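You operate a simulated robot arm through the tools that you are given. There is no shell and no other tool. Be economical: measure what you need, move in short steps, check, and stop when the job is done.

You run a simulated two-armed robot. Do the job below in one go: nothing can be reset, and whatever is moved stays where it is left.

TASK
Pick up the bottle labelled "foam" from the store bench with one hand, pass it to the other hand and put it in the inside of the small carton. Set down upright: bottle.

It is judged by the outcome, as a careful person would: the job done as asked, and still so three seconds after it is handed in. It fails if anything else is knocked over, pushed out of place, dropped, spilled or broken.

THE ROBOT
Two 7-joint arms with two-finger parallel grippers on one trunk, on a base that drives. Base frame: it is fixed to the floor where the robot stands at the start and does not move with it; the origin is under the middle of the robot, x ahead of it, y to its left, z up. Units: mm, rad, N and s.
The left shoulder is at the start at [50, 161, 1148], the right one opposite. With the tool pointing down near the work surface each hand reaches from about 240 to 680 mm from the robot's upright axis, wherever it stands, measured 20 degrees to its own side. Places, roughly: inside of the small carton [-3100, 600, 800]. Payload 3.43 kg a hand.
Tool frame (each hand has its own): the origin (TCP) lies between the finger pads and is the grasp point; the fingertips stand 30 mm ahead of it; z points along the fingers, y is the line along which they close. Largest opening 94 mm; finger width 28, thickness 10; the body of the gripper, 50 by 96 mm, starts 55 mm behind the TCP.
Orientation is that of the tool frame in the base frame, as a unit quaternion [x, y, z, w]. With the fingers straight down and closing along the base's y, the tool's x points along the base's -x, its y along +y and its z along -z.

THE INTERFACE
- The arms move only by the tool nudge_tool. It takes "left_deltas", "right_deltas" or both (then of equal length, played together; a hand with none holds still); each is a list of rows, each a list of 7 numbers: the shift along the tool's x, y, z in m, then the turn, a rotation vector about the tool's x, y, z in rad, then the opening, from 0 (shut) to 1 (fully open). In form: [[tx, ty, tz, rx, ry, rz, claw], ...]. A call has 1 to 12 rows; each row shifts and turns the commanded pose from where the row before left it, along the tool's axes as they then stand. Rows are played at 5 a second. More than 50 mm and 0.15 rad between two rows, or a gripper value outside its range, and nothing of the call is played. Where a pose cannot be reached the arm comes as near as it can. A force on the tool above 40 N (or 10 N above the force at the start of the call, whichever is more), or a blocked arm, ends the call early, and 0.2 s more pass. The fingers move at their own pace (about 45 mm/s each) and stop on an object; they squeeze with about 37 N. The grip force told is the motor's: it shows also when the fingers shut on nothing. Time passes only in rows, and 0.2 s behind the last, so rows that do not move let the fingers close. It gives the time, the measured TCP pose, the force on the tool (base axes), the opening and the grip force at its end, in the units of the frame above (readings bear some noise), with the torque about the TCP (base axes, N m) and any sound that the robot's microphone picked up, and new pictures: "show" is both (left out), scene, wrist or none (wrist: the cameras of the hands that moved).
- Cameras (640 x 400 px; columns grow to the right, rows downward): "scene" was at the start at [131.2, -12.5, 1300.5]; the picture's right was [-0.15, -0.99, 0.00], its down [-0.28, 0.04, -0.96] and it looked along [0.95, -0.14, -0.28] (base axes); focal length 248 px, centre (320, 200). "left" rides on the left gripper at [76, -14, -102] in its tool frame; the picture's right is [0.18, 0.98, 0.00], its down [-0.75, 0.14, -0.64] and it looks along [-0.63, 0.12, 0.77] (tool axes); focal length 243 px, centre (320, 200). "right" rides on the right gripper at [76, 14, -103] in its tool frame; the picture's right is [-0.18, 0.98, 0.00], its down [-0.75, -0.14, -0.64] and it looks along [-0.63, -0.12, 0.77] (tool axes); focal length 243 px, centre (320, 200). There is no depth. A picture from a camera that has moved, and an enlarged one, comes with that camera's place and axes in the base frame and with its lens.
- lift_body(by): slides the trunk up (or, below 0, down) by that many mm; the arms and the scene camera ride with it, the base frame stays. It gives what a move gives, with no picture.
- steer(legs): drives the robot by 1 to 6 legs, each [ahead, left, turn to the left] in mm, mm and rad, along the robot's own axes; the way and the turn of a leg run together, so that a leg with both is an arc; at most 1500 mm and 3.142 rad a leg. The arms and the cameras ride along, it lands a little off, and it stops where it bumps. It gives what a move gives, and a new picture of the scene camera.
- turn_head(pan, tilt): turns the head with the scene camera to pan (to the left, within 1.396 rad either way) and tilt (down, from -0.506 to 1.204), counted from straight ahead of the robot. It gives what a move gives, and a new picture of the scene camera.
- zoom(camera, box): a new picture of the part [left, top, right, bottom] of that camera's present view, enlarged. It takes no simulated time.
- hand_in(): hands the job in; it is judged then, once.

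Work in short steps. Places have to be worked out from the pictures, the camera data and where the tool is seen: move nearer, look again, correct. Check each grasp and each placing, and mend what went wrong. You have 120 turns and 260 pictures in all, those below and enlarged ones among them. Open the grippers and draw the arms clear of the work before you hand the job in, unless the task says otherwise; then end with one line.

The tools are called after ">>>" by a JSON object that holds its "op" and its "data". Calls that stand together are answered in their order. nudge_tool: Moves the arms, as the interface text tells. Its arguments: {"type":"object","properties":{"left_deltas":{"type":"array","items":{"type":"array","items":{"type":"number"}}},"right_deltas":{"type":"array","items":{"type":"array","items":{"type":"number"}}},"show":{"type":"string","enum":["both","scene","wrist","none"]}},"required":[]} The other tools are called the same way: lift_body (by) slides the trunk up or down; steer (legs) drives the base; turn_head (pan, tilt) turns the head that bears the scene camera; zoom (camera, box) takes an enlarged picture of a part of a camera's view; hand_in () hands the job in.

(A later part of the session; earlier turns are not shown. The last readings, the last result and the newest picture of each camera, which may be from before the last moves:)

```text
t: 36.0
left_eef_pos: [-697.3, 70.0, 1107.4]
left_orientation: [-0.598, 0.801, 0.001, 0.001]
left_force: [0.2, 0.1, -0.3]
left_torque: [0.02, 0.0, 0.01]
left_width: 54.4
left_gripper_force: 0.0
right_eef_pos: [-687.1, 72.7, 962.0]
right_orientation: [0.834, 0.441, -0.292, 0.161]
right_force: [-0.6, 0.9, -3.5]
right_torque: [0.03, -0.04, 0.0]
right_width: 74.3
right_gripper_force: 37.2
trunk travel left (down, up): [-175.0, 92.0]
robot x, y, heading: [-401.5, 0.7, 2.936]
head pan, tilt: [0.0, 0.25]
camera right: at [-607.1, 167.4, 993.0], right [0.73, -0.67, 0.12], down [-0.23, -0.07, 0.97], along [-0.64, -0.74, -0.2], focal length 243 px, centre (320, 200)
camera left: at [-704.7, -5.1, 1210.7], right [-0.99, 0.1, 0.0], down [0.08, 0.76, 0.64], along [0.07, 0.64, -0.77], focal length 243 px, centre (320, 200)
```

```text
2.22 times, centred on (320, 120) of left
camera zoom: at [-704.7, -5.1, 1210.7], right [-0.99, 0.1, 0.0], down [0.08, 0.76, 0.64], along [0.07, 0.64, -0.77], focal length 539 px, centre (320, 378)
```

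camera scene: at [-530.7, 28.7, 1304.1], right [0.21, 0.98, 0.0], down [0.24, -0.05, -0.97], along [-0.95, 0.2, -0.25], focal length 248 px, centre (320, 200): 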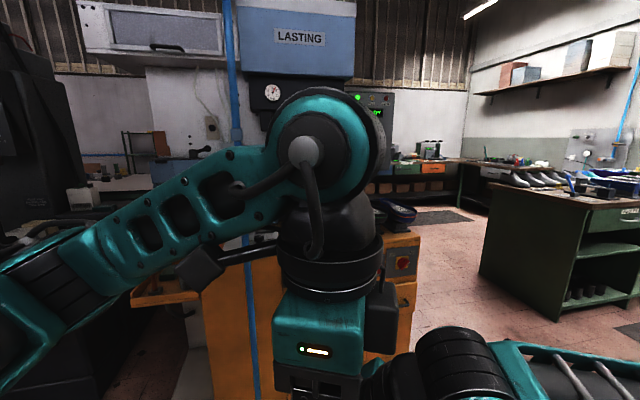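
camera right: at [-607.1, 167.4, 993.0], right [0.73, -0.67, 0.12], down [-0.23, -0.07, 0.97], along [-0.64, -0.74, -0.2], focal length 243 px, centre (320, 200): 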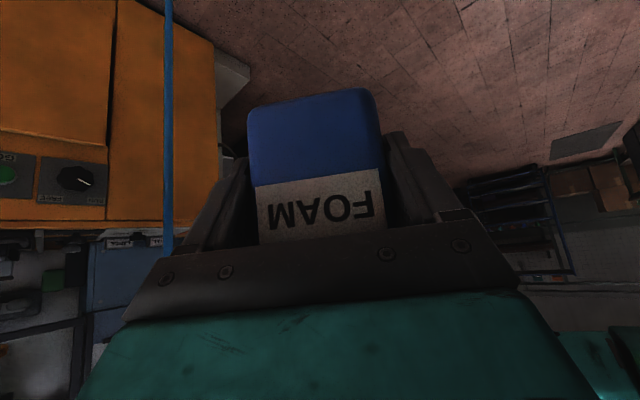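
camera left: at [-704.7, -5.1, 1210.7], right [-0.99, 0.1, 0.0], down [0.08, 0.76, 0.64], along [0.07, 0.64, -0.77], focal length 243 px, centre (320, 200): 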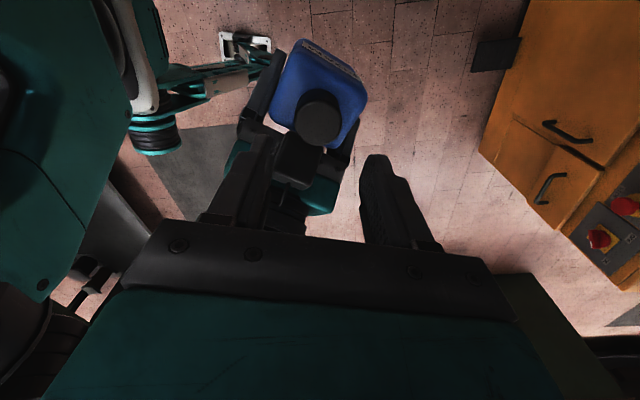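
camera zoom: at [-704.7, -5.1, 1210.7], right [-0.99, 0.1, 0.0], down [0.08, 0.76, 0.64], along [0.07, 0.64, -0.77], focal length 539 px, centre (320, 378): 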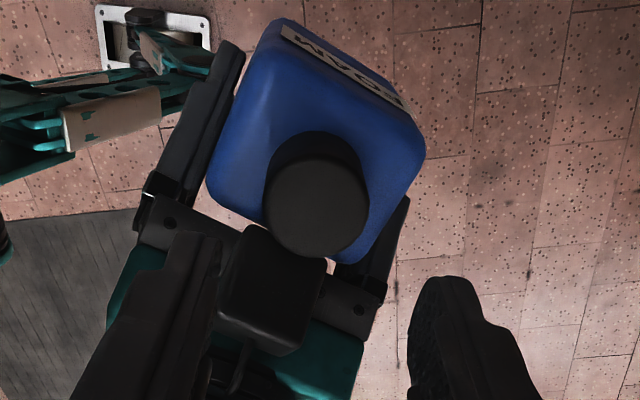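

A block on the right gripper sits just behind the cap, so I want the closing lines nearer parallel. I try yawing the right hand another 8° here and narrow the left opening.

>>> {"op": "nudge_tool", "data": {"right_deltas": [[0, 0, 0, -0.044, 0, -0.0545, 0], [0, 0, 0, -0.044, 0, -0.0545, 0], [0, 0, 0, 0, 0, 0, 0]], "left_deltas": [[0, 0, 0, 0, 0, 0, 0.5], [0, 0, 0, 0, 0, 0, 0.5], [0, 0, 0, 0, 0, 0, 0.5]], "show": "none"}}

>>> {"op": "zoom", "data": {"camera": "left", "box": [230, 30, 410, 210]}}

```text
t: 36.8
left_eef_pos: [-697.1, 70.2, 1107.5]
left_orientation: [-0.598, 0.801, 0.0, 0.0]
left_force: [0.6, 0.2, 0.9]
left_torque: [0.0, 0.0, 0.01]
left_width: 47.0
left_gripper_force: 0.0
right_eef_pos: [-689.4, 73.0, 960.6]
right_orientation: [0.8, 0.498, -0.281, 0.18]
right_force: [-0.1, 0.5, -3.6]
right_torque: [0.07, -0.01, 0.01]
right_width: 73.9
right_gripper_force: 36.8
trunk travel left (down, up): [-175.0, 92.0]
robot x, y, heading: [-401.5, -0.2, 2.932]
head pan, tilt: [0.0, 0.25]
```

```text
2.22 times, centred on (320, 120) of left
camera zoom: at [-704.6, -5.2, 1210.8], right [-0.99, 0.1, 0.0], down [0.08, 0.76, 0.64], along [0.07, 0.64, -0.77], focal length 539 px, centre (320, 378)
```

zoom: 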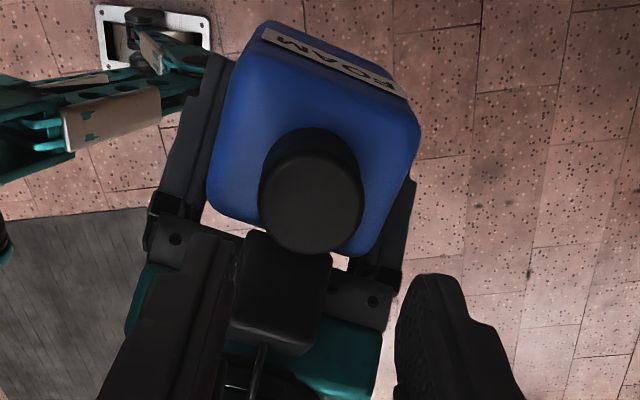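

That worked, and the block fits between the left fingers when the two are parallel. One more 8° yaw.

>>> {"op": "nudge_tool", "data": {"right_deltas": [[0, 0, 0, -0.044, 0, -0.0545, 0], [0, 0, 0, -0.044, 0, -0.0545, 0], [0, 0, 0, 0, 0, 0, 0]], "show": "none"}}

>>> {"op": "zoom", "data": {"camera": "left", "box": [230, 30, 410, 210]}}

```text
t: 37.6
left_eef_pos: [-696.4, 70.0, 1107.3]
left_orientation: [-0.599, 0.801, 0.0, 0.0]
left_force: [0.2, -0.7, -0.1]
left_torque: [0.0, -0.01, 0.01]
left_width: 46.9
left_gripper_force: 0.1
right_eef_pos: [-688.4, 73.3, 961.1]
right_orientation: [0.764, 0.553, -0.267, 0.199]
right_force: [0.8, 0.0, -3.0]
right_torque: [0.08, 0.0, -0.04]
right_width: 74.4
right_gripper_force: 37.2
trunk travel left (down, up): [-175.0, 92.0]
robot x, y, heading: [-400.8, -3.8, 2.932]
head pan, tilt: [0.0, 0.25]
```

```text
2.22 times, centred on (320, 120) of left
camera zoom: at [-704.6, -5.1, 1210.8], right [-0.99, 0.1, 0.0], down [0.08, 0.76, 0.64], along [0.07, 0.64, -0.77], focal length 539 px, centre (320, 378)
```

zoom: 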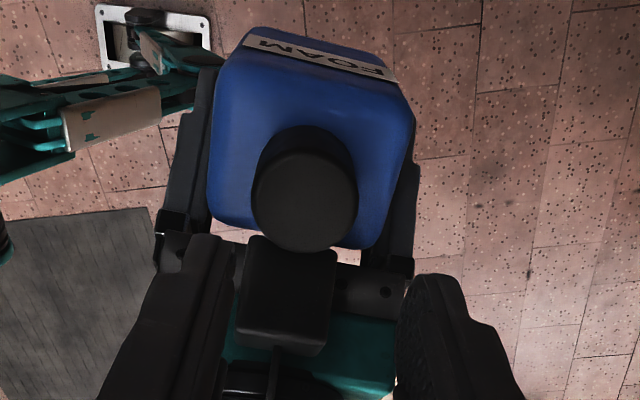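

The fingers are now aligned within about 2°. I centre the left hand over the cap with a slight forward bias and go down 25 mm.

>>> {"op": "nudge_tool", "data": {"left_deltas": [[0.005, -0.003, 0, 0, 0, 0, 0.5], [0.005, -0.003, 0, 0, 0, 0, 0.5], [0, 0, 0.0125, 0, 0, 0, 0.5], [0, 0, 0.0125, 0, 0, 0, 0.5], [0, 0, 0, 0, 0, 0, 0.5]], "show": "wrist"}}

>>> {"op": "zoom", "data": {"camera": "left", "box": [210, 30, 430, 250]}}

```text
t: 38.8
left_eef_pos: [-693.7, 59.9, 1082.4]
left_orientation: [-0.598, 0.801, 0.0, 0.0]
left_force: [-0.4, -0.6, -1.0]
left_torque: [0.0, 0.01, -0.02]
left_width: 47.1
left_gripper_force: 0.0
right_eef_pos: [-688.2, 72.3, 961.3]
right_orientation: [0.764, 0.552, -0.267, 0.2]
right_force: [1.3, 0.0, -1.9]
right_torque: [0.07, -0.03, 0.02]
right_width: 74.3
right_gripper_force: 37.5
trunk travel left (down, up): [-175.0, 92.0]
robot x, y, heading: [-400.7, 1.9, 2.933]
head pan, tilt: [0.0, 0.25]
camera left: at [-701.5, -16.4, 1185.1], right [-0.99, 0.1, 0.0], down [0.08, 0.76, 0.64], along [0.07, 0.64, -0.77], focal length 243 px, centre (320, 200)
```

left: 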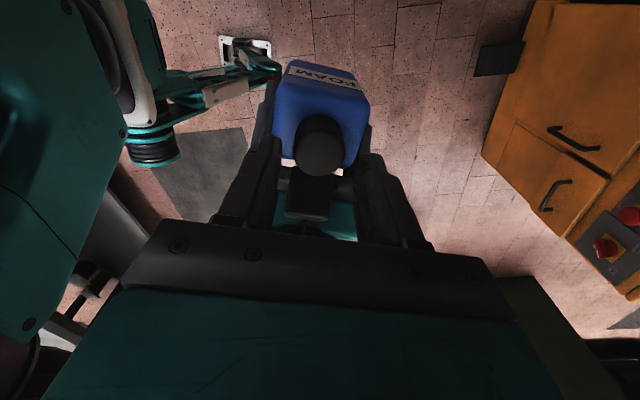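

```text
1.82 times, centred on (320, 140) of left
camera zoom: at [-701.5, -16.4, 1185.1], right [-0.99, 0.1, 0.0], down [0.08, 0.76, 0.64], along [0.07, 0.64, -0.77], focal length 441 px, centre (320, 309)
```

zoom: 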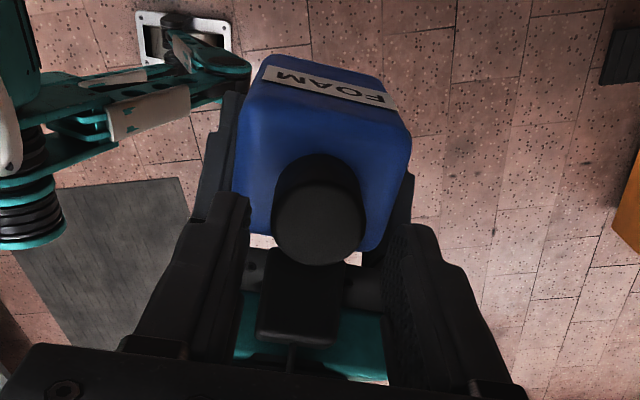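

The cap sits centred between the fingers. I descend 30 mm with 4 mm more forward bias.

>>> {"op": "nudge_tool", "data": {"left_deltas": [[0.004, 0, 0.0075, 0, 0, 0, 0.5], [0, 0, 0.0075, 0, 0, 0, 0.5], [0, 0, 0.0075, 0, 0, 0, 0.5], [0, 0, 0.0075, 0, 0, 0, 0.5], [0, 0, 0, 0, 0, 0, 0.5]], "show": "none"}}

>>> {"op": "zoom", "data": {"camera": "left", "box": [210, 30, 430, 250]}}

```text
t: 40.0
left_eef_pos: [-694.6, 55.6, 1052.2]
left_orientation: [-0.597, 0.802, 0.001, 0.001]
left_force: [0.2, 0.6, 0.3]
left_torque: [0.02, -0.01, -0.02]
left_width: 47.2
left_gripper_force: 0.0
right_eef_pos: [-688.5, 72.1, 960.1]
right_orientation: [0.764, 0.552, -0.268, 0.199]
right_force: [0.1, 0.8, -3.7]
right_torque: [0.08, -0.01, -0.01]
right_width: 74.2
right_gripper_force: 36.8
trunk travel left (down, up): [-175.0, 92.0]
robot x, y, heading: [-400.7, -0.2, 2.934]
head pan, tilt: [0.0, 0.25]
```

```text
1.82 times, centred on (320, 140) of left
camera zoom: at [-702.3, -19.9, 1154.9], right [-0.99, 0.1, 0.0], down [0.08, 0.76, 0.64], along [0.07, 0.64, -0.77], focal length 441 px, centre (320, 309)
```

zoom: 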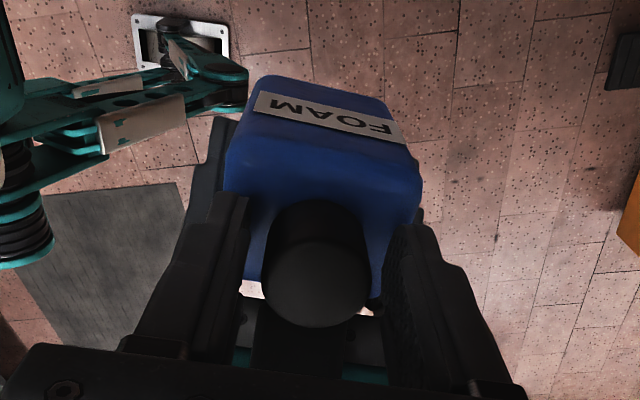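

The cap is between the pads with about 21 mm of overlap. I settle 3 mm deeper, re-centre 3 mm and close the left gripper.

>>> {"op": "nudge_tool", "data": {"left_deltas": [[-0.003, 0.001, 0.003, 0, 0, 0, 0.5], [0, 0, 0, 0, 0, 0, 0.3], [0, 0, 0, 0, 0, 0, 0], [0, 0, 0, 0, 0, 0, 0], [0, 0, 0, 0, 0, 0, 0], [0, 0, 0, 0, 0, 0, 0]], "show": "none"}}

>>> {"op": "zoom", "data": {"camera": "left", "box": [210, 30, 430, 250]}}

```text
t: 41.4
left_eef_pos: [-695.1, 59.6, 1049.8]
left_orientation: [-0.597, 0.802, -0.001, 0.0]
left_force: [10.3, -5.2, 0.3]
left_torque: [-0.15, -0.06, -0.84]
left_width: 35.3
left_gripper_force: 36.6
right_eef_pos: [-689.1, 74.0, 961.4]
right_orientation: [0.764, 0.552, -0.269, 0.199]
right_force: [-10.9, 4.7, -5.0]
right_torque: [-0.26, -0.94, 0.65]
right_width: 74.3
right_gripper_force: 37.1
trunk travel left (down, up): [-175.0, 92.0]
robot x, y, heading: [-397.7, 0.4, 2.931]
head pan, tilt: [0.0, 0.25]
```

```text
1.82 times, centred on (320, 140) of left
camera zoom: at [-702.1, -16.6, 1152.2], right [-0.99, 0.11, 0.0], down [0.08, 0.76, 0.64], along [0.07, 0.64, -0.77], focal length 441 px, centre (320, 309)
```

zoom: 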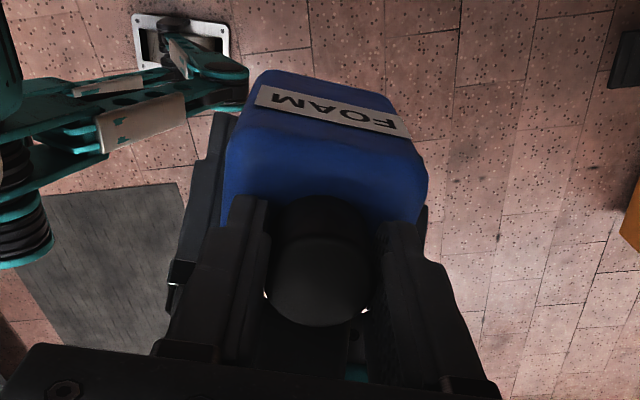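

Cap gripped at 35 mm, with an 11 N side load between the hands. I relieve it by 1.5 mm, then open the right fingers.

>>> {"op": "nudge_tool", "data": {"left_deltas": [[0, -0.0015, 0, 0, 0, 0, 0], [0, 0, 0, 0, 0, 0, 0], [0, 0, 0, 0, 0, 0, 0], [0, 0, 0, 0, 0, 0, 0], [0, 0, 0, 0, 0, 0, 0]], "right_deltas": [[0, 0, 0, 0, 0, 0, 0], [0, 0, 0, 0, 0, 0, 0.85], [0, 0, 0, 0, 0, 0, 1], [0, 0, 0, 0, 0, 0, 1], [0, 0, 0, 0, 0, 0, 1]], "show": "wrist"}}

```text
t: 42.6
left_eef_pos: [-694.0, 59.2, 1050.5]
left_orientation: [-0.599, 0.801, -0.001, 0.0]
left_force: [-0.6, 0.6, -0.4]
left_torque: [-0.01, 0.01, -0.02]
left_width: 35.3
left_gripper_force: 36.8
right_eef_pos: [-687.7, 72.2, 960.6]
right_orientation: [0.764, 0.553, -0.267, 0.2]
right_force: [-0.5, 0.2, -0.8]
right_torque: [-0.03, -0.01, -0.03]
right_width: 94.1
right_gripper_force: 0.1
trunk travel left (down, up): [-175.0, 92.0]
robot x, y, heading: [-399.7, -1.9, 2.931]
head pan, tilt: [0.0, 0.25]
camera right: at [-636.8, 186.0, 993.0], right [0.89, -0.44, 0.12], down [-0.2, -0.13, 0.97], along [-0.41, -0.89, -0.2], focal length 243 px, centre (320, 200)
camera left: at [-701.0, -16.7, 1152.2], right [-0.99, 0.1, 0.0], down [0.08, 0.76, 0.64], along [0.07, 0.64, -0.77], focal length 243 px, centre (320, 200)
```

right: 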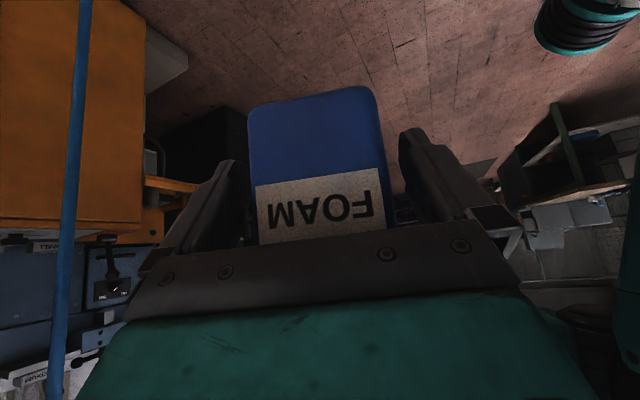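
left: 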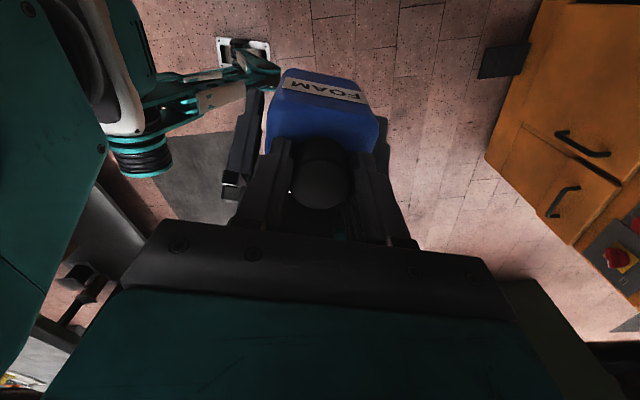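

The bottle stays in place with the right hand open. I draw the right hand back slowly along its axis.

>>> {"op": "nudge_tool", "data": {"right_deltas": [[0, 0, -0.01, 0, 0, 0, 1], [0, 0, -0.015, 0, 0, 0, 1], [0, 0, -0.015, 0, 0, 0, 1], [0, 0, -0.02, 0, 0, 0, 1], [0, 0, -0.02, 0, 0, 0, 1], [0, 0, -0.02, 0, 0, 0, 1], [0, 0, -0.02, 0, 0, 0, 1]], "show": "both"}}

```text
t: 44.2
left_eef_pos: [-693.8, 59.3, 1048.8]
left_orientation: [-0.598, 0.802, 0.0, 0.0]
left_force: [0.5, -0.4, -0.4]
left_torque: [0.0, 0.01, -0.02]
left_width: 35.1
left_gripper_force: 36.7
right_eef_pos: [-680.1, 97.7, 991.4]
right_orientation: [0.765, 0.551, -0.269, 0.198]
right_force: [0.2, -0.3, -0.1]
right_torque: [0.0, -0.03, 0.01]
right_width: 94.1
right_gripper_force: 0.0
right hand out of reach, approached as far as the arm can: row 4, 5, 6, 7
trunk travel left (down, up): [-175.0, 92.0]
robot x, y, heading: [-397.6, -0.6, 2.935]
head pan, tilt: [0.0, 0.25]
camera scene: at [-530.6, 28.6, 1304.1], right [0.21, 0.98, 0.0], down [0.24, -0.05, -0.97], along [-0.95, 0.2, -0.25], focal length 248 px, centre (320, 200)
camera right: at [-629.0, 209.8, 1023.8], right [0.89, -0.44, 0.12], down [-0.2, -0.13, 0.97], along [-0.42, -0.89, -0.2], focal length 243 px, centre (320, 200)
```

scene: 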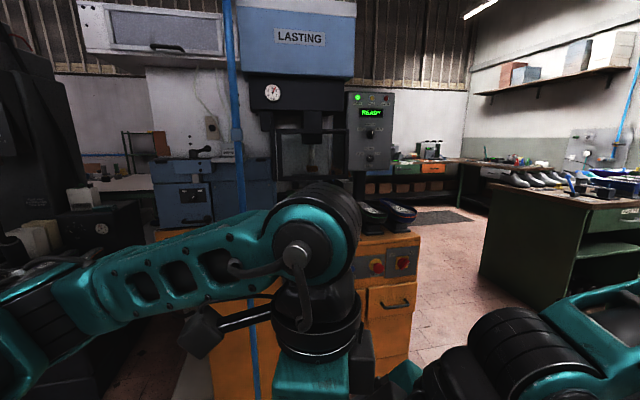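
right: 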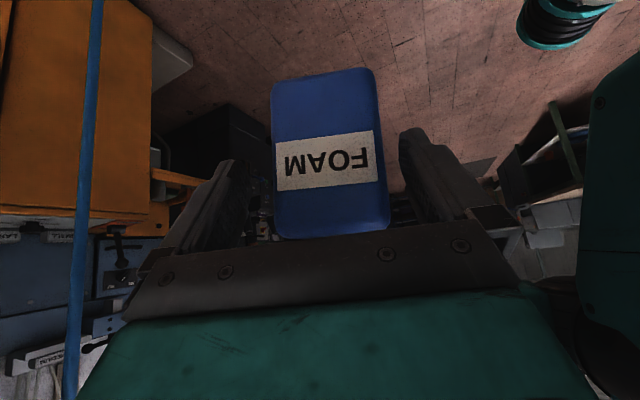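

The right hand backed off 40 mm, then reached a limit on that line. I continue horizontally backwards.

>>> {"op": "nudge_tool", "data": {"right_deltas": [[0.0117, 0, -0.0094, 0, 0, 0, 1], [0.0117, 0, -0.0094, 0, 0, 0, 1], [0.0117, 0, -0.0094, 0, 0, 0, 1], [0.0117, 0, -0.0094, 0, 0, 0, 1], [0.0117, 0, -0.0094, 0, 0, 0, 1]], "show": "wrist"}}

```text
t: 45.4
left_eef_pos: [-693.1, 58.9, 1050.4]
left_orientation: [-0.599, 0.801, 0.0, 0.0]
left_force: [-0.5, -0.6, 0.1]
left_torque: [0.0, 0.02, -0.01]
left_width: 35.3
left_gripper_force: 37.3
right_eef_pos: [-662.0, 107.8, 997.4]
right_orientation: [0.766, 0.55, -0.269, 0.197]
right_force: [-1.0, 0.4, 0.9]
right_torque: [-0.01, -0.03, 0.02]
right_width: 94.0
right_gripper_force: 0.1
right hand out of reach, approached as far as the arm can: row 1, 2, 3, 4, 5
trunk travel left (down, up): [-175.0, 92.0]
robot x, y, heading: [-400.8, 0.0, 2.932]
head pan, tilt: [0.0, 0.25]
camera right: at [-609.8, 221.1, 1026.7], right [0.89, -0.45, 0.12], down [-0.2, -0.13, 0.97], along [-0.42, -0.89, -0.2], focal length 243 px, centre (320, 200)
```

right: 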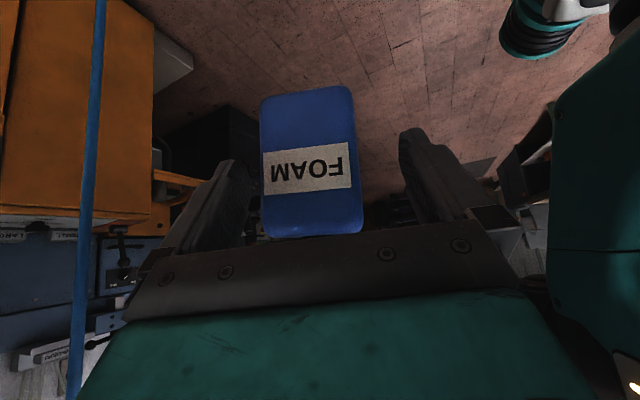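

The right hand drifts towards the torso because of its yaw limit. I back it off while easing the yaw and shifting it outward.

>>> {"op": "nudge_tool", "data": {"right_deltas": [[0.0047, -0.008, -0.0038, 0.047, 0, 0.058, 1], [0.0094, -0.006, -0.0075, 0.047, 0, 0.058, 1], [0.0094, -0.006, -0.0075, 0.047, 0, 0.058, 1], [0.0094, -0.003, -0.0075, 0.047, 0, 0.058, 1], [0.0094, -0.003, -0.0075, 0.047, 0, 0.058, 1]], "show": "wrist"}}

```text
t: 46.6
left_eef_pos: [-693.3, 57.2, 1048.3]
left_orientation: [-0.598, 0.801, 0.0, 0.001]
left_force: [-0.7, 0.6, 0.3]
left_torque: [-0.03, 0.04, -0.02]
left_width: 35.1
left_gripper_force: 37.3
right_eef_pos: [-697.4, 170.1, 991.0]
right_orientation: [0.854, 0.4, -0.299, 0.145]
right_force: [0.5, -0.6, 1.0]
right_torque: [-0.02, 0.01, 0.03]
right_width: 93.9
right_gripper_force: 0.1
right hand out of reach, approached as far as the arm can: row 2, 3, 4, 5
trunk travel left (down, up): [-175.0, 92.0]
robot x, y, heading: [-398.9, -2.4, 2.932]
head pan, tilt: [0.0, 0.25]
camera right: at [-607.8, 257.4, 1024.9], right [0.67, -0.73, 0.12], down [-0.23, -0.05, 0.97], along [-0.71, -0.68, -0.2], focal length 243 px, centre (320, 200)
```

right: 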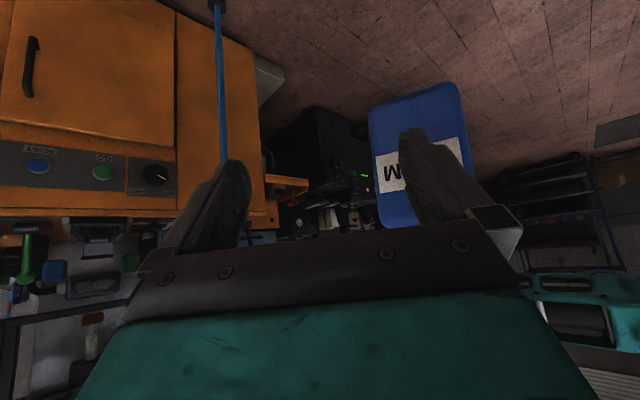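

Clear of the bottle by over 100 mm. I continue to draw the right hand back, unyawing to its own side.

>>> {"op": "nudge_tool", "data": {"right_deltas": [[0.0094, -0.003, -0.0075, 0.047, 0, 0.058, 1], [0.0117, 0, -0.0094, 0.0628, 0, 0.078, 1], [0.0117, 0, -0.0094, 0.0628, 0, 0.078, 1], [0.0117, 0, -0.0094, 0.0628, 0, 0.078, 1], [0, -0.02, 0, 0.0628, 0, 0.078, 1], [0, -0.02, 0, 0.0628, 0, 0.078, 1], [0, -0.02, 0, 0.0628, 0, 0.078, 1]], "show": "both"}}

```text
t: 48.2
left_eef_pos: [-693.7, 59.4, 1049.2]
left_orientation: [-0.598, 0.801, 0.0, -0.001]
left_force: [-0.1, 0.1, 1.7]
left_torque: [0.02, 0.07, -0.05]
left_width: 35.1
left_gripper_force: 37.4
right_eef_pos: [-743.5, 280.8, 992.2]
right_orientation: [0.939, 0.094, -0.328, 0.037]
right_force: [0.7, -0.2, 0.4]
right_torque: [0.03, -0.03, -0.01]
right_width: 94.0
right_gripper_force: 0.1
right hand out of reach, approached as far as the arm can: row 1, 2, 3, 4
trunk travel left (down, up): [-175.0, 92.0]
robot x, y, heading: [-395.7, -1.4, 2.929]
head pan, tilt: [0.0, 0.25]
camera scene: at [-530.6, 28.8, 1304.1], right [0.21, 0.98, 0.0], down [0.24, -0.05, -0.97], along [-0.95, 0.2, -0.25], focal length 248 px, centre (320, 200)
camera right: at [-621.1, 291.8, 1024.1], right [0.06, -0.99, 0.12], down [-0.22, 0.11, 0.97], along [-0.97, -0.08, -0.21], focal length 243 px, centre (320, 200)
```

scene: 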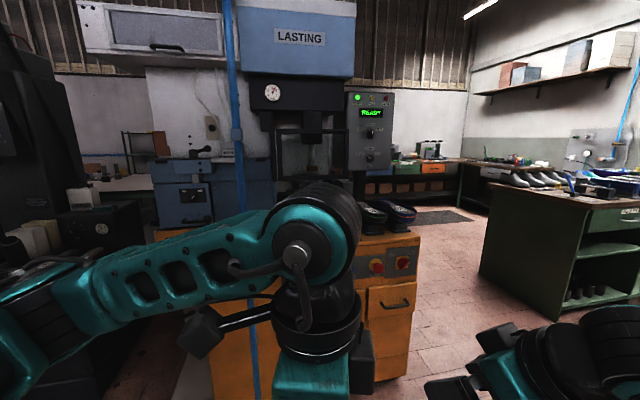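
right: 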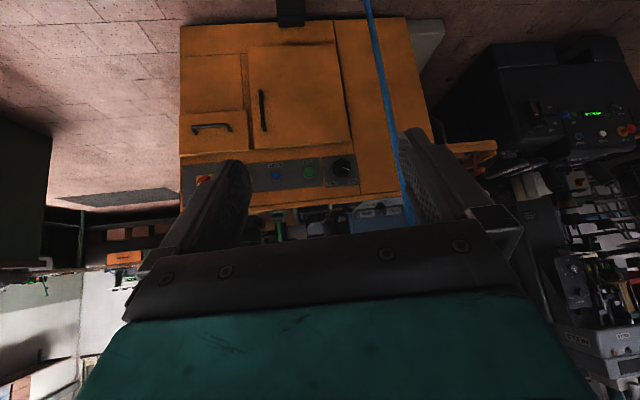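

The left hand holds the bottle alone. I unyaw it towards its own side to clear the view and see the carton area.

>>> {"op": "nudge_tool", "data": {"left_deltas": [[0.01, 0, 0, 0, 0, -0.12, 0], [0.01, 0, 0, 0, 0, -0.14, 0], [0.01, 0, 0, 0, 0, -0.14, 0], [0.01, 0, 0, 0, 0, -0.14, 0], [0.01, 0, 0, 0, 0, -0.14, 0], [0, 0.01, 0, 0, 0, -0.14, 0], [0, 0.02, 0, 0, 0, -0.14, 0], [0, 0.02, 0, 0, 0, -0.14, 0], [0, 0.02, 0, 0, 0, -0.14, 0], [0, 0.02, 0, 0, 0, -0.14, 0], [0, 0.02, 0, 0, 0, 0, 0], [0, 0.02, 0, 0, 0, 0, 0]], "show": "both"}}

```text
t: 50.8
left_eef_pos: [-779.5, -83.7, 1050.0]
left_orientation: [0.972, -0.237, 0.0, 0.0]
left_force: [-1.1, 0.3, 0.1]
left_torque: [0.01, 0.0, 0.0]
left_width: 35.2
left_gripper_force: 37.0
right_eef_pos: [-744.7, 279.7, 991.8]
right_orientation: [0.939, 0.096, -0.328, 0.036]
right_force: [0.7, -0.2, -0.5]
right_torque: [-0.01, -0.02, 0.0]
right_width: 93.8
right_gripper_force: 0.1
trunk travel left (down, up): [-175.0, 92.0]
robot x, y, heading: [-398.9, 2.0, 2.933]
head pan, tilt: [0.0, 0.25]
camera scene: at [-530.7, 28.3, 1304.1], right [0.21, 0.98, 0.0], down [0.24, -0.05, -0.97], along [-0.95, 0.2, -0.25], focal length 248 px, centre (320, 200)
camera left: at [-705.7, -105.0, 1152.4], right [-0.29, -0.96, 0.0], down [-0.73, 0.22, 0.64], along [-0.61, 0.19, -0.77], focal length 243 px, centre (320, 200)
```

scene: 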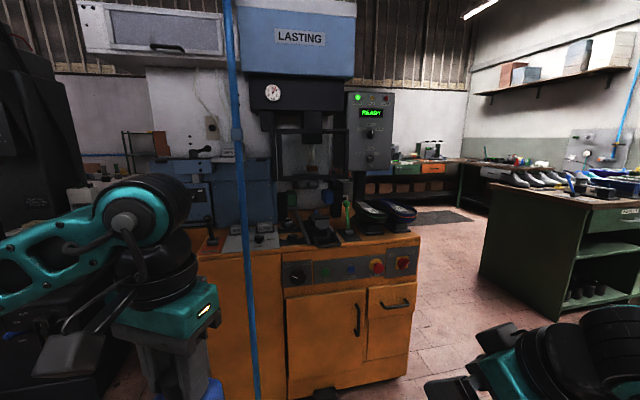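
left: 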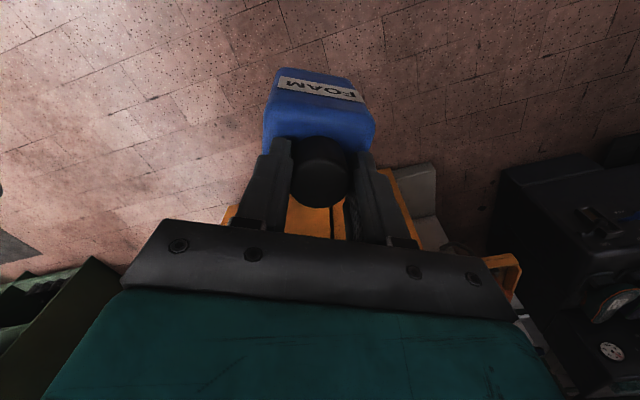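

The bottle is secure. The LASTING machine (front at x ≈ -1510, right edge at y ≈ 730) hides the carton behind it. I go around its right side through the wide aisle.

>>> {"op": "steer", "data": {"legs": [[0, 0, 0.21], [200, -680, 0], [600, -670, 0]]}}

```text
t: 59.7
left_eef_pos: [-1552.5, 1184.0, 1048.9]
left_orientation: [0.991, -0.133, -0.001, -0.001]
left_force: [-0.5, 0.0, 0.3]
left_torque: [-0.03, 0.04, 0.0]
left_width: 35.2
left_gripper_force: 36.5
right_eef_pos: [-1594.6, 1546.5, 991.6]
right_orientation: [0.924, 0.195, -0.322, 0.072]
right_force: [-0.5, 0.7, 0.1]
right_torque: [0.0, 0.01, -0.01]
right_width: 94.1
right_gripper_force: 0.0
trunk travel left (down, up): [-175.0, 92.0]
robot x, y, heading: [-1196.1, 1347.7, -3.141]
head pan, tilt: [0.0, 0.25]
camera scene: at [-1332.1, 1346.7, 1304.1], right [0.0, 1.0, 0.0], down [0.25, 0.0, -0.97], along [-0.97, 0.0, -0.25], focal length 248 px, centre (320, 200)
```

scene: 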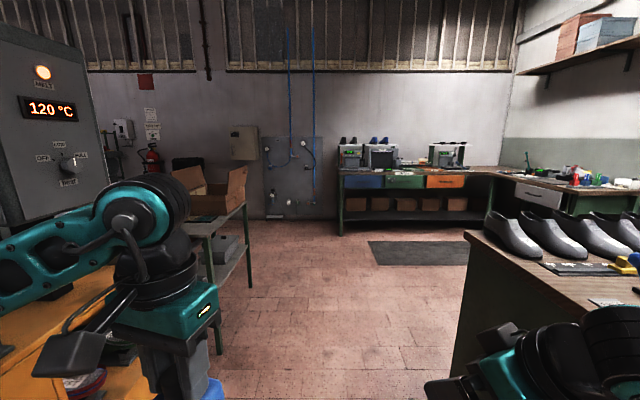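

The open carton stands on a table behind the machine, matching the given place. I zoom in on it.

>>> {"op": "zoom", "data": {"camera": "scene", "box": [150, 130, 290, 300]}}

```text
2.35 times, centred on (220, 215) of scene
camera zoom: at [-1332.1, 1346.7, 1304.1], right [0.0, 1.0, 0.0], down [0.25, 0.0, -0.97], along [-0.97, 0.0, -0.25], focal length 583 px, centre (555, 165)
```

zoom: 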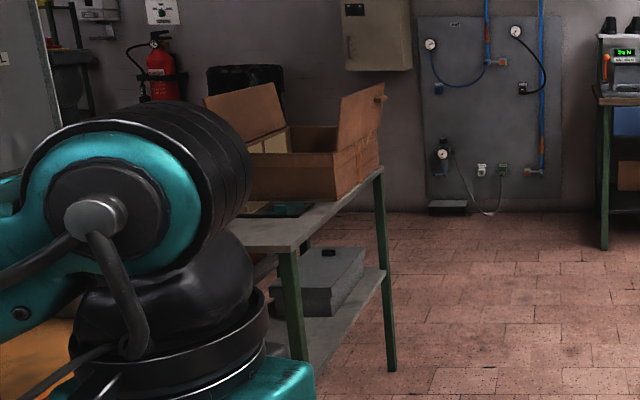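

I drive along the aisle to alongside the table and turn left to face it.

>>> {"op": "steer", "data": {"legs": [[1100, 0, 0], [980, -50, 0], [0, 0, 1.571]]}}

>>> {"op": "turn_head", "data": {"pan": 0.15, "tilt": 0.55}}

```text
t: 73.9
left_eef_pos: [-3129.8, 1041.9, 1048.8]
left_orientation: [0.802, 0.597, 0.0, 0.0]
left_force: [-0.5, 0.0, 0.0]
left_torque: [0.01, 0.02, 0.0]
left_width: 35.2
left_gripper_force: 37.0
right_eef_pos: [-3495.3, 1009.6, 991.2]
right_orientation: [0.525, 0.784, -0.181, 0.276]
right_force: [-0.1, 0.4, -0.6]
right_torque: [0.01, 0.01, -0.04]
right_width: 94.0
right_gripper_force: 0.1
trunk travel left (down, up): [-175.0, 92.0]
robot x, y, heading: [-3282.2, 1401.4, -1.593]
head pan, tilt: [0.0, 0.25]
camera scene: at [-3285.8, 1269.9, 1304.1], right [-1.0, 0.02, 0.0], down [0.01, 0.25, -0.97], along [-0.02, -0.97, -0.25], focal length 248 px, centre (320, 200)
```

scene: 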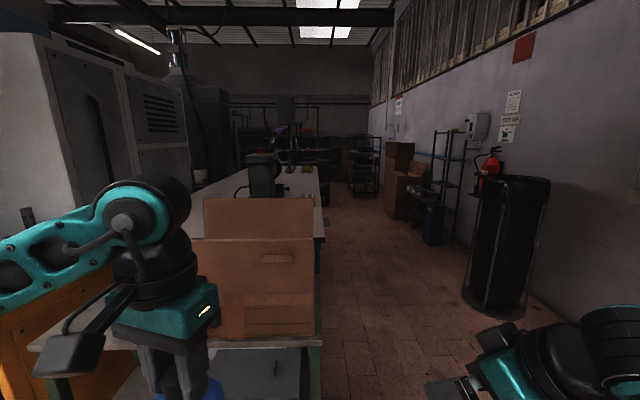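

```text
t: 74.7
left_eef_pos: [-3130.1, 1042.5, 1049.9]
left_orientation: [0.803, 0.596, 0.0, -0.001]
left_force: [0.3, 0.8, 0.6]
left_torque: [0.0, -0.02, 0.02]
left_width: 35.2
left_gripper_force: 37.4
right_eef_pos: [-3493.9, 1009.0, 991.0]
right_orientation: [0.525, 0.784, -0.181, 0.276]
right_force: [-0.4, 0.4, -0.3]
right_torque: [-0.01, -0.01, 0.04]
right_width: 93.9
right_gripper_force: 0.1
trunk travel left (down, up): [-175.0, 92.0]
robot x, y, heading: [-3280.5, 1400.6, -1.596]
head pan, tilt: [0.15, 0.55]
camera scene: at [-3272.4, 1274.2, 1276.4], right [-0.99, -0.13, 0.0], down [-0.07, 0.52, -0.85], along [0.11, -0.85, -0.52], focal length 248 px, centre (320, 200)
```

scene: 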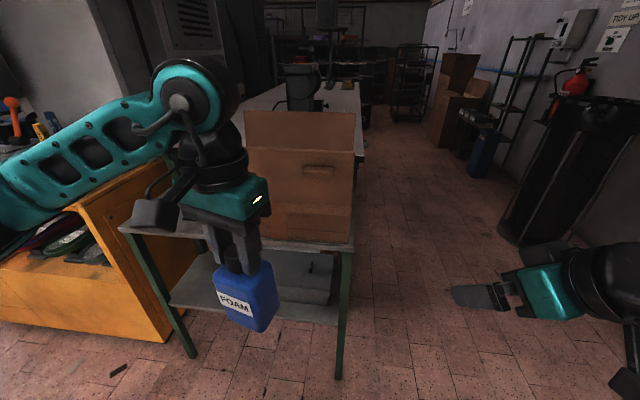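

The carton has its near and far flaps (±y) standing up, so it is best entered from the -x end with the hand between them. I drive around to that end and face +x, keeping well off.

>>> {"op": "steer", "data": {"legs": [[0, 0, 0.025], [0, -640, 0], [950, 0, 0], [0, 0, 1.571]]}}

>>> {"op": "turn_head", "data": {"pan": 0.15, "tilt": 0.4}}

```text
t: 87.0
left_eef_pos: [-3574.6, 618.8, 1049.3]
left_orientation: [0.133, 0.991, 0.0, 0.0]
left_force: [0.4, -1.1, 0.6]
left_torque: [0.05, 0.0, 0.02]
left_width: 35.0
left_gripper_force: 37.2
right_eef_pos: [-3533.8, 255.0, 991.2]
right_orientation: [-0.196, 0.923, 0.072, 0.322]
right_force: [1.1, 0.7, -0.3]
right_torque: [-0.01, 0.03, 0.01]
right_width: 93.9
right_gripper_force: 0.1
trunk travel left (down, up): [-175.0, 92.0]
robot x, y, heading: [-3930.3, 456.5, 0.002]
head pan, tilt: [0.15, 0.55]
camera scene: at [-3802.8, 472.3, 1276.4], right [0.15, -0.99, 0.0], down [-0.52, -0.08, -0.85], along [0.84, 0.13, -0.52], focal length 248 px, centre (320, 200)
```

scene: 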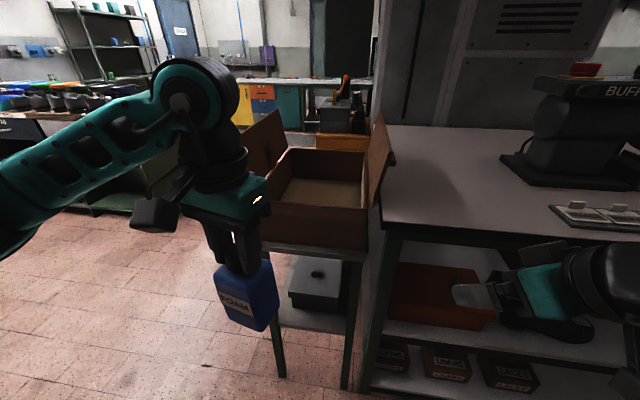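

```text
t: 87.7
left_eef_pos: [-3575.2, 618.1, 1049.9]
left_orientation: [0.132, 0.991, 0.0, 0.0]
left_force: [0.2, -0.4, 0.5]
left_torque: [0.05, 0.01, -0.02]
left_width: 35.2
left_gripper_force: 37.3
right_eef_pos: [-3533.8, 255.3, 990.6]
right_orientation: [-0.195, 0.923, 0.072, 0.322]
right_force: [-0.1, -0.4, 0.4]
right_torque: [-0.01, 0.04, -0.02]
right_width: 93.9
right_gripper_force: 0.0
trunk travel left (down, up): [-175.0, 92.0]
robot x, y, heading: [-3928.6, 459.3, 0.0]
head pan, tilt: [0.15, 0.4]
camera scene: at [-3799.9, 472.7, 1290.0], right [0.15, -0.99, 0.0], down [-0.39, -0.06, -0.92], along [0.91, 0.14, -0.39], focal length 248 px, centre (320, 200)
```

scene: 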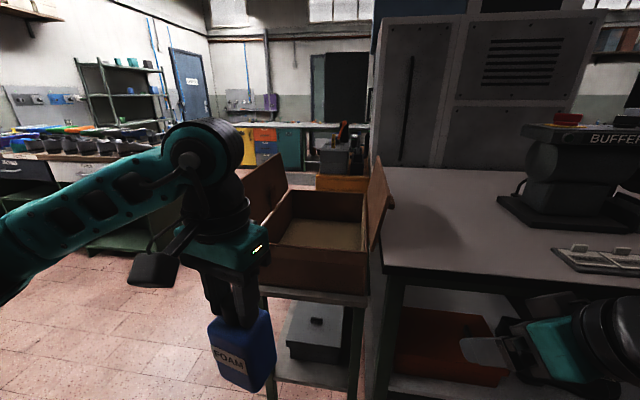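

A clear view now: an open box with flaps on the two sides and low end walls. I zoom for geometry.

>>> {"op": "zoom", "data": {"camera": "scene", "box": [230, 140, 410, 310]}}

```text
2.35 times, centred on (320, 225) of scene
camera zoom: at [-3799.9, 472.7, 1290.0], right [0.15, -0.99, 0.0], down [-0.39, -0.06, -0.92], along [0.91, 0.14, -0.39], focal length 583 px, centre (320, 141)
```

zoom: 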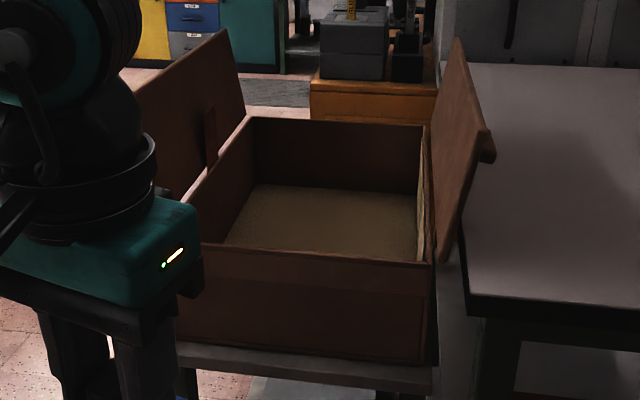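

The carton spans x ≈ -3288 to -2885 and y ≈ 427 to 720, with its floor at z ≈ 808 and end wall top ≈ 942. I'll set the bottle at about (-3180, 575): raise the trunk first, then drive 260 mm closer.

>>> {"op": "lift_body", "data": {"by": 90}}

>>> {"op": "steer", "data": {"legs": [[250, 0, 0]]}}

```text
t: 89.0
left_eef_pos: [-3574.9, 618.3, 1138.7]
left_orientation: [0.134, 0.991, 0.001, 0.0]
left_force: [0.2, -0.3, -4.4]
left_torque: [0.02, 0.04, -0.01]
left_width: 35.1
left_gripper_force: 37.6
right_eef_pos: [-3533.3, 254.5, 1081.3]
right_orientation: [-0.196, 0.924, 0.072, 0.321]
right_force: [-0.5, -0.4, 0.6]
right_torque: [0.0, 0.01, 0.0]
right_width: 94.0
right_gripper_force: 0.1
trunk travel left (down, up): [-265.0, 2.0]
robot x, y, heading: [-3930.6, 454.3, 0.009]
head pan, tilt: [0.15, 0.4]
```

```text
t: 90.8
left_eef_pos: [-3323.3, 619.6, 1138.4]
left_orientation: [0.133, 0.991, 0.0, -0.001]
left_force: [0.5, -0.3, -4.0]
left_torque: [0.04, 0.03, 0.02]
left_width: 35.2
left_gripper_force: 37.1
right_eef_pos: [-3280.4, 257.1, 1080.3]
right_orientation: [-0.196, 0.924, 0.072, 0.322]
right_force: [0.5, 0.4, -0.4]
right_torque: [0.02, 0.0, -0.02]
right_width: 94.0
right_gripper_force: 0.1
trunk travel left (down, up): [-265.0, 2.0]
robot x, y, heading: [-3679.7, 454.7, 0.005]
head pan, tilt: [0.15, 0.4]
camera scene: at [-3547.9, 473.8, 1380.0], right [0.15, -0.99, 0.0], down [-0.39, -0.06, -0.92], along [0.91, 0.14, -0.39], focal length 248 px, centre (320, 200)
```

scene: 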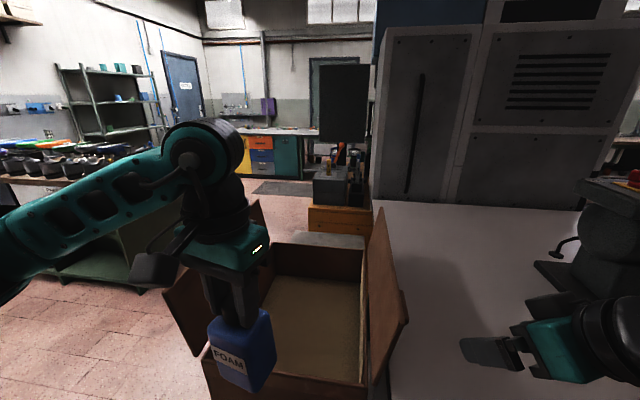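

The bottle hangs just before the carton's end wall, well above it. I extend the left hand forward to about (-3180, 575) and straighten its yaw.

>>> {"op": "nudge_tool", "data": {"left_deltas": [[-0.025, -0.001, 0, 0, 0, 0, 0], [-0.025, -0.001, 0, 0, 0, 0, 0], [-0.025, -0.001, 0, 0, 0, 0, 0], [-0.025, -0.001, 0, 0, 0, 0, 0], [-0.025, -0.001, 0, 0, 0, 0, 0], [-0.025, -0.001, 0, 0, 0, 0, 0], [0, 0, 0, 0, 0, -0.135, 0], [0, 0, 0, 0, 0, -0.13, 0], [0, 0, 0, 0, 0, 0, 0]], "show": "both"}}

```text
t: 92.8
left_eef_pos: [-3180.5, 573.8, 1140.1]
left_orientation: [0.0, 1.0, 0.001, -0.001]
left_force: [0.3, -0.3, -3.9]
left_torque: [0.0, 0.01, -0.02]
left_width: 35.5
left_gripper_force: 36.6
right_eef_pos: [-3281.4, 257.9, 1081.1]
right_orientation: [-0.196, 0.923, 0.072, 0.322]
right_force: [-0.8, 0.0, -0.6]
right_torque: [-0.03, 0.03, 0.0]
right_width: 94.0
right_gripper_force: 0.0
trunk travel left (down, up): [-265.0, 2.0]
robot x, y, heading: [-3679.0, 458.2, 0.005]
head pan, tilt: [0.15, 0.4]
camera scene: at [-3548.5, 473.8, 1380.1], right [0.15, -0.99, 0.0], down [-0.38, -0.06, -0.92], along [0.91, 0.14, -0.39], focal length 248 px, centre (320, 200)
camera left: at [-3256.0, 561.6, 1242.2], right [-0.19, 0.98, 0.0], down [0.75, 0.14, 0.64], along [0.63, 0.12, -0.77], focal length 243 px, centre (320, 200)
```

scene: 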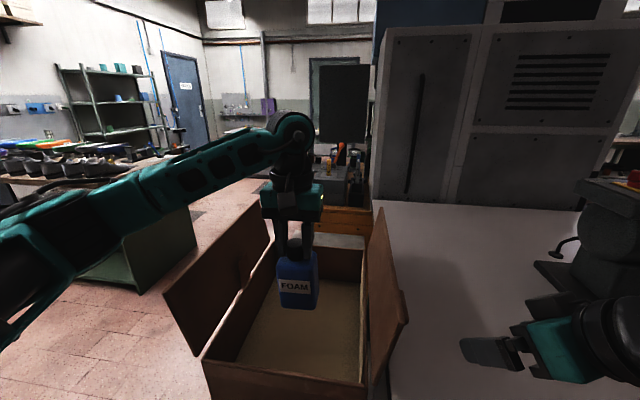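
left: 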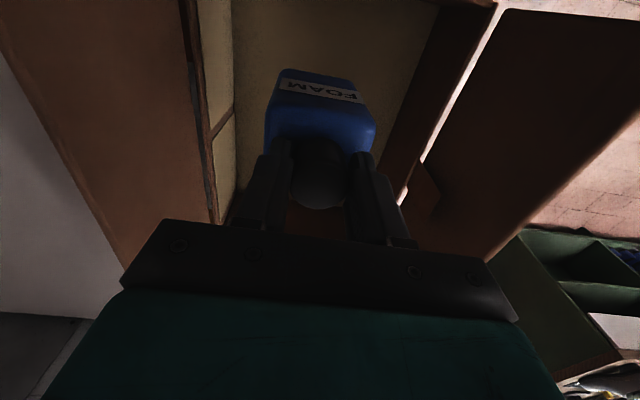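

The elbow sticks out sideways over the raised +y flap and would hit it on descent. I extend the arm 130 mm further, still high, to straighten it, then back the base by the same amount.

>>> {"op": "nudge_tool", "data": {"left_deltas": [[-0.022, 0, 0, 0, 0, 0, 0], [-0.022, 0, 0, 0, 0, 0, 0], [-0.022, 0, 0, 0, 0, 0, 0], [-0.022, 0, 0, 0, 0, 0, 0], [-0.022, 0, 0, 0, 0, 0, 0], [-0.022, 0, 0, 0, 0, 0, 0]], "show": "scene"}}

```text
t: 94.2
left_eef_pos: [-3048.2, 573.2, 1140.6]
left_orientation: [0.002, 1.0, 0.0, 0.0]
left_force: [-0.4, -0.3, -4.4]
left_torque: [0.0, 0.02, -0.02]
left_width: 35.0
left_gripper_force: 36.9
right_eef_pos: [-3282.3, 254.8, 1080.9]
right_orientation: [-0.196, 0.923, 0.073, 0.322]
right_force: [-0.4, -0.2, 0.5]
right_torque: [0.02, 0.01, 0.04]
right_width: 94.0
right_gripper_force: 0.0
trunk travel left (down, up): [-265.0, 2.0]
robot x, y, heading: [-3679.4, 455.2, 0.007]
head pan, tilt: [0.15, 0.4]
camera scene: at [-3548.5, 471.8, 1380.1], right [0.15, -0.99, 0.0], down [-0.38, -0.06, -0.92], along [0.91, 0.14, -0.39], focal length 248 px, centre (320, 200)
```

scene: 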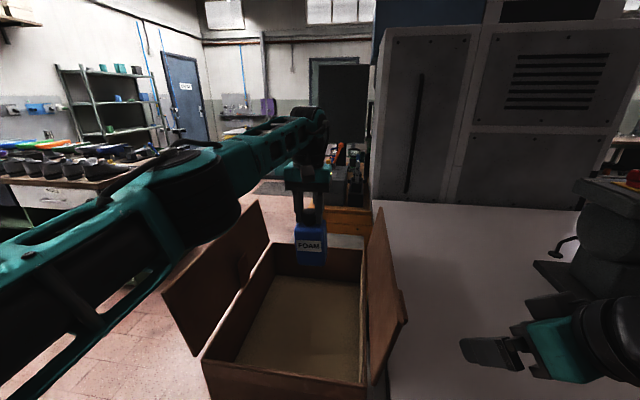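

The arm is now nearly straight. Backing 140 mm puts the bottle at x ≈ -3190 with the elbow before the carton.

>>> {"op": "steer", "data": {"legs": [[-140, 0, -0.005]]}}

>>> {"op": "zoom", "data": {"camera": "left", "box": [0, 0, 640, 400]}}

```text
t: 95.5
left_eef_pos: [-3184.0, 571.4, 1140.2]
left_orientation: [0.002, 1.0, 0.0, 0.001]
left_force: [0.6, -0.3, -2.7]
left_torque: [0.03, -0.01, 0.02]
left_width: 35.1
left_gripper_force: 36.9
right_eef_pos: [-3419.3, 254.5, 1080.9]
right_orientation: [-0.194, 0.924, 0.071, 0.323]
right_force: [0.1, 0.1, 0.6]
right_torque: [0.01, -0.03, 0.0]
right_width: 94.0
right_gripper_force: 0.1
trunk travel left (down, up): [-265.0, 2.0]
robot x, y, heading: [-3819.0, 457.8, 0.001]
head pan, tilt: [0.15, 0.4]
camera scene: at [-3685.9, 472.9, 1380.2], right [0.15, -0.99, 0.0], down [-0.38, -0.06, -0.92], along [0.91, 0.14, -0.39], focal length 248 px, centre (320, 200)
```

scene: 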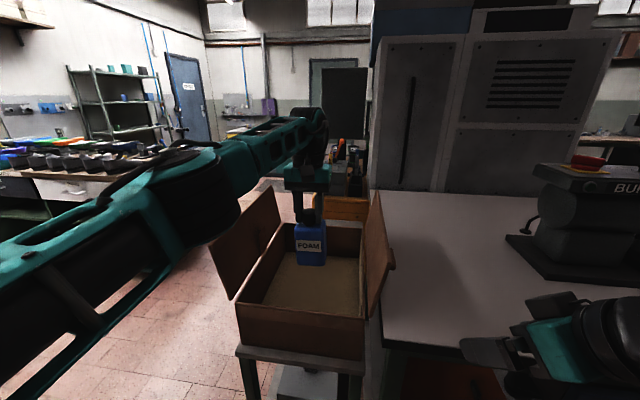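

```text
1.00 times, centred on (320, 200) of left
camera zoom: at [-3261.1, 559.4, 1242.8], right [-0.18, 0.98, 0.0], down [0.75, 0.14, 0.64], along [0.63, 0.12, -0.77], focal length 243 px, centre (320, 200)
```

zoom: 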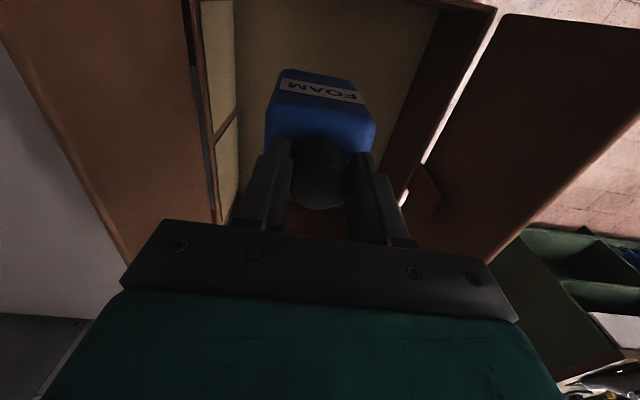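

The bottle hangs over the carton interior with good clearance on all sides (floor y 443–730, near wall x < -3250). I lower the trunk by 160 and look.

>>> {"op": "lift_body", "data": {"by": -160}}

>>> {"op": "zoom", "data": {"camera": "scene", "box": [180, 90, 420, 390]}}

>>> {"op": "zoom", "data": {"camera": "left", "box": [160, 0, 480, 250]}}

```text
t: 97.3
left_eef_pos: [-3184.4, 571.9, 979.3]
left_orientation: [0.002, 1.0, -0.001, 0.0]
left_force: [-0.5, 0.8, -4.1]
left_torque: [0.01, 0.0, 0.04]
left_width: 35.6
left_gripper_force: 37.1
right_eef_pos: [-3419.6, 254.0, 921.6]
right_orientation: [-0.194, 0.924, 0.071, 0.322]
right_force: [-0.5, -0.7, -0.1]
right_torque: [0.01, 0.0, -0.01]
right_width: 94.2
right_gripper_force: 0.1
trunk travel left (down, up): [-105.0, 162.0]
robot x, y, heading: [-3816.2, 453.9, -0.004]
head pan, tilt: [0.15, 0.4]
```

```text
1.33 times, centred on (300, 240) of scene
camera zoom: at [-3685.2, 472.9, 1220.1], right [0.15, -0.99, 0.0], down [-0.39, -0.06, -0.92], along [0.91, 0.14, -0.39], focal length 331 px, centre (347, 147)
```

zoom: 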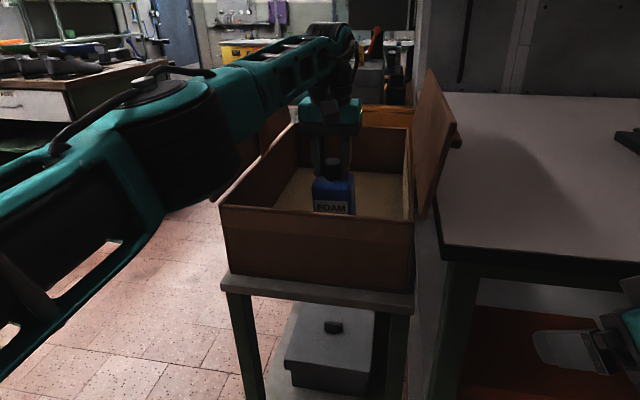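

```text
1.60 times, centred on (320, 125) of left
camera zoom: at [-3260.5, 559.4, 1082.4], right [-0.18, 0.98, 0.0], down [0.75, 0.14, 0.64], along [0.63, 0.12, -0.77], focal length 388 px, centre (320, 320)
```

zoom: 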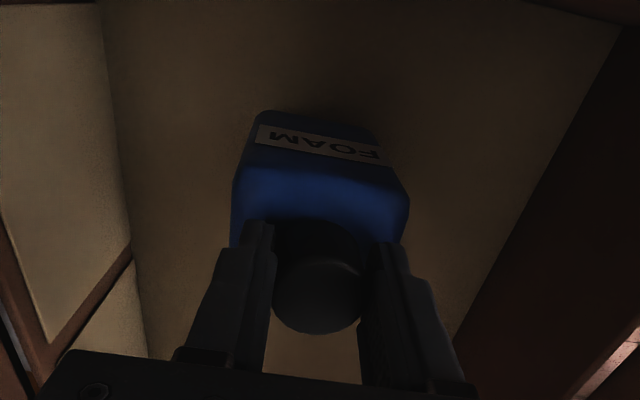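

No contact; about 30 mm remain. I lower with the arm in 4 mm steps, guarded by the force stop.

>>> {"op": "nudge_tool", "data": {"left_deltas": [[0, 0, 0.004, 0, 0, 0, 0], [0, 0, 0.004, 0, 0, 0, 0], [0, 0, 0.004, 0, 0, 0, 0], [0, 0, 0.004, 0, 0, 0, 0], [0, 0, 0.003, 0, 0, 0, 0], [0, 0, 0.003, 0, 0, 0, 0]], "show": "wrist"}}

```text
t: 98.7
left_eef_pos: [-3185.0, 572.1, 956.8]
left_orientation: [0.003, 1.0, -0.001, 0.0]
left_force: [-0.2, -0.3, -4.8]
left_torque: [0.04, -0.02, 0.03]
left_width: 35.0
left_gripper_force: 37.1
right_eef_pos: [-3419.7, 255.0, 921.1]
right_orientation: [-0.195, 0.924, 0.071, 0.321]
right_force: [-0.2, 0.3, 0.0]
right_torque: [0.01, -0.01, -0.03]
right_width: 93.9
right_gripper_force: 0.1
trunk travel left (down, up): [-105.0, 162.0]
robot x, y, heading: [-3816.3, 460.3, -0.001]
head pan, tilt: [0.15, 0.4]
camera left: at [-3260.1, 559.2, 1060.3], right [-0.18, 0.98, 0.0], down [0.75, 0.14, 0.64], along [0.63, 0.11, -0.77], focal length 243 px, centre (320, 200)
```

left: 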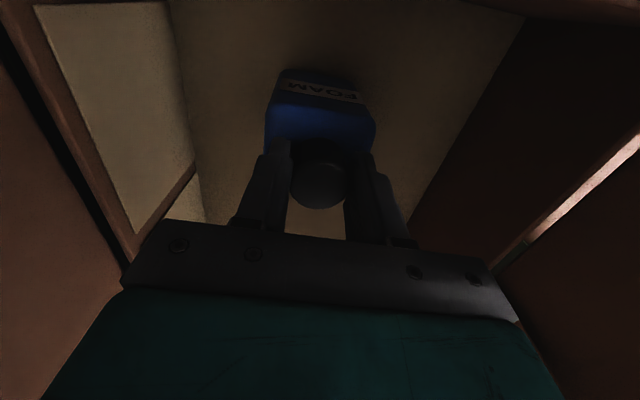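

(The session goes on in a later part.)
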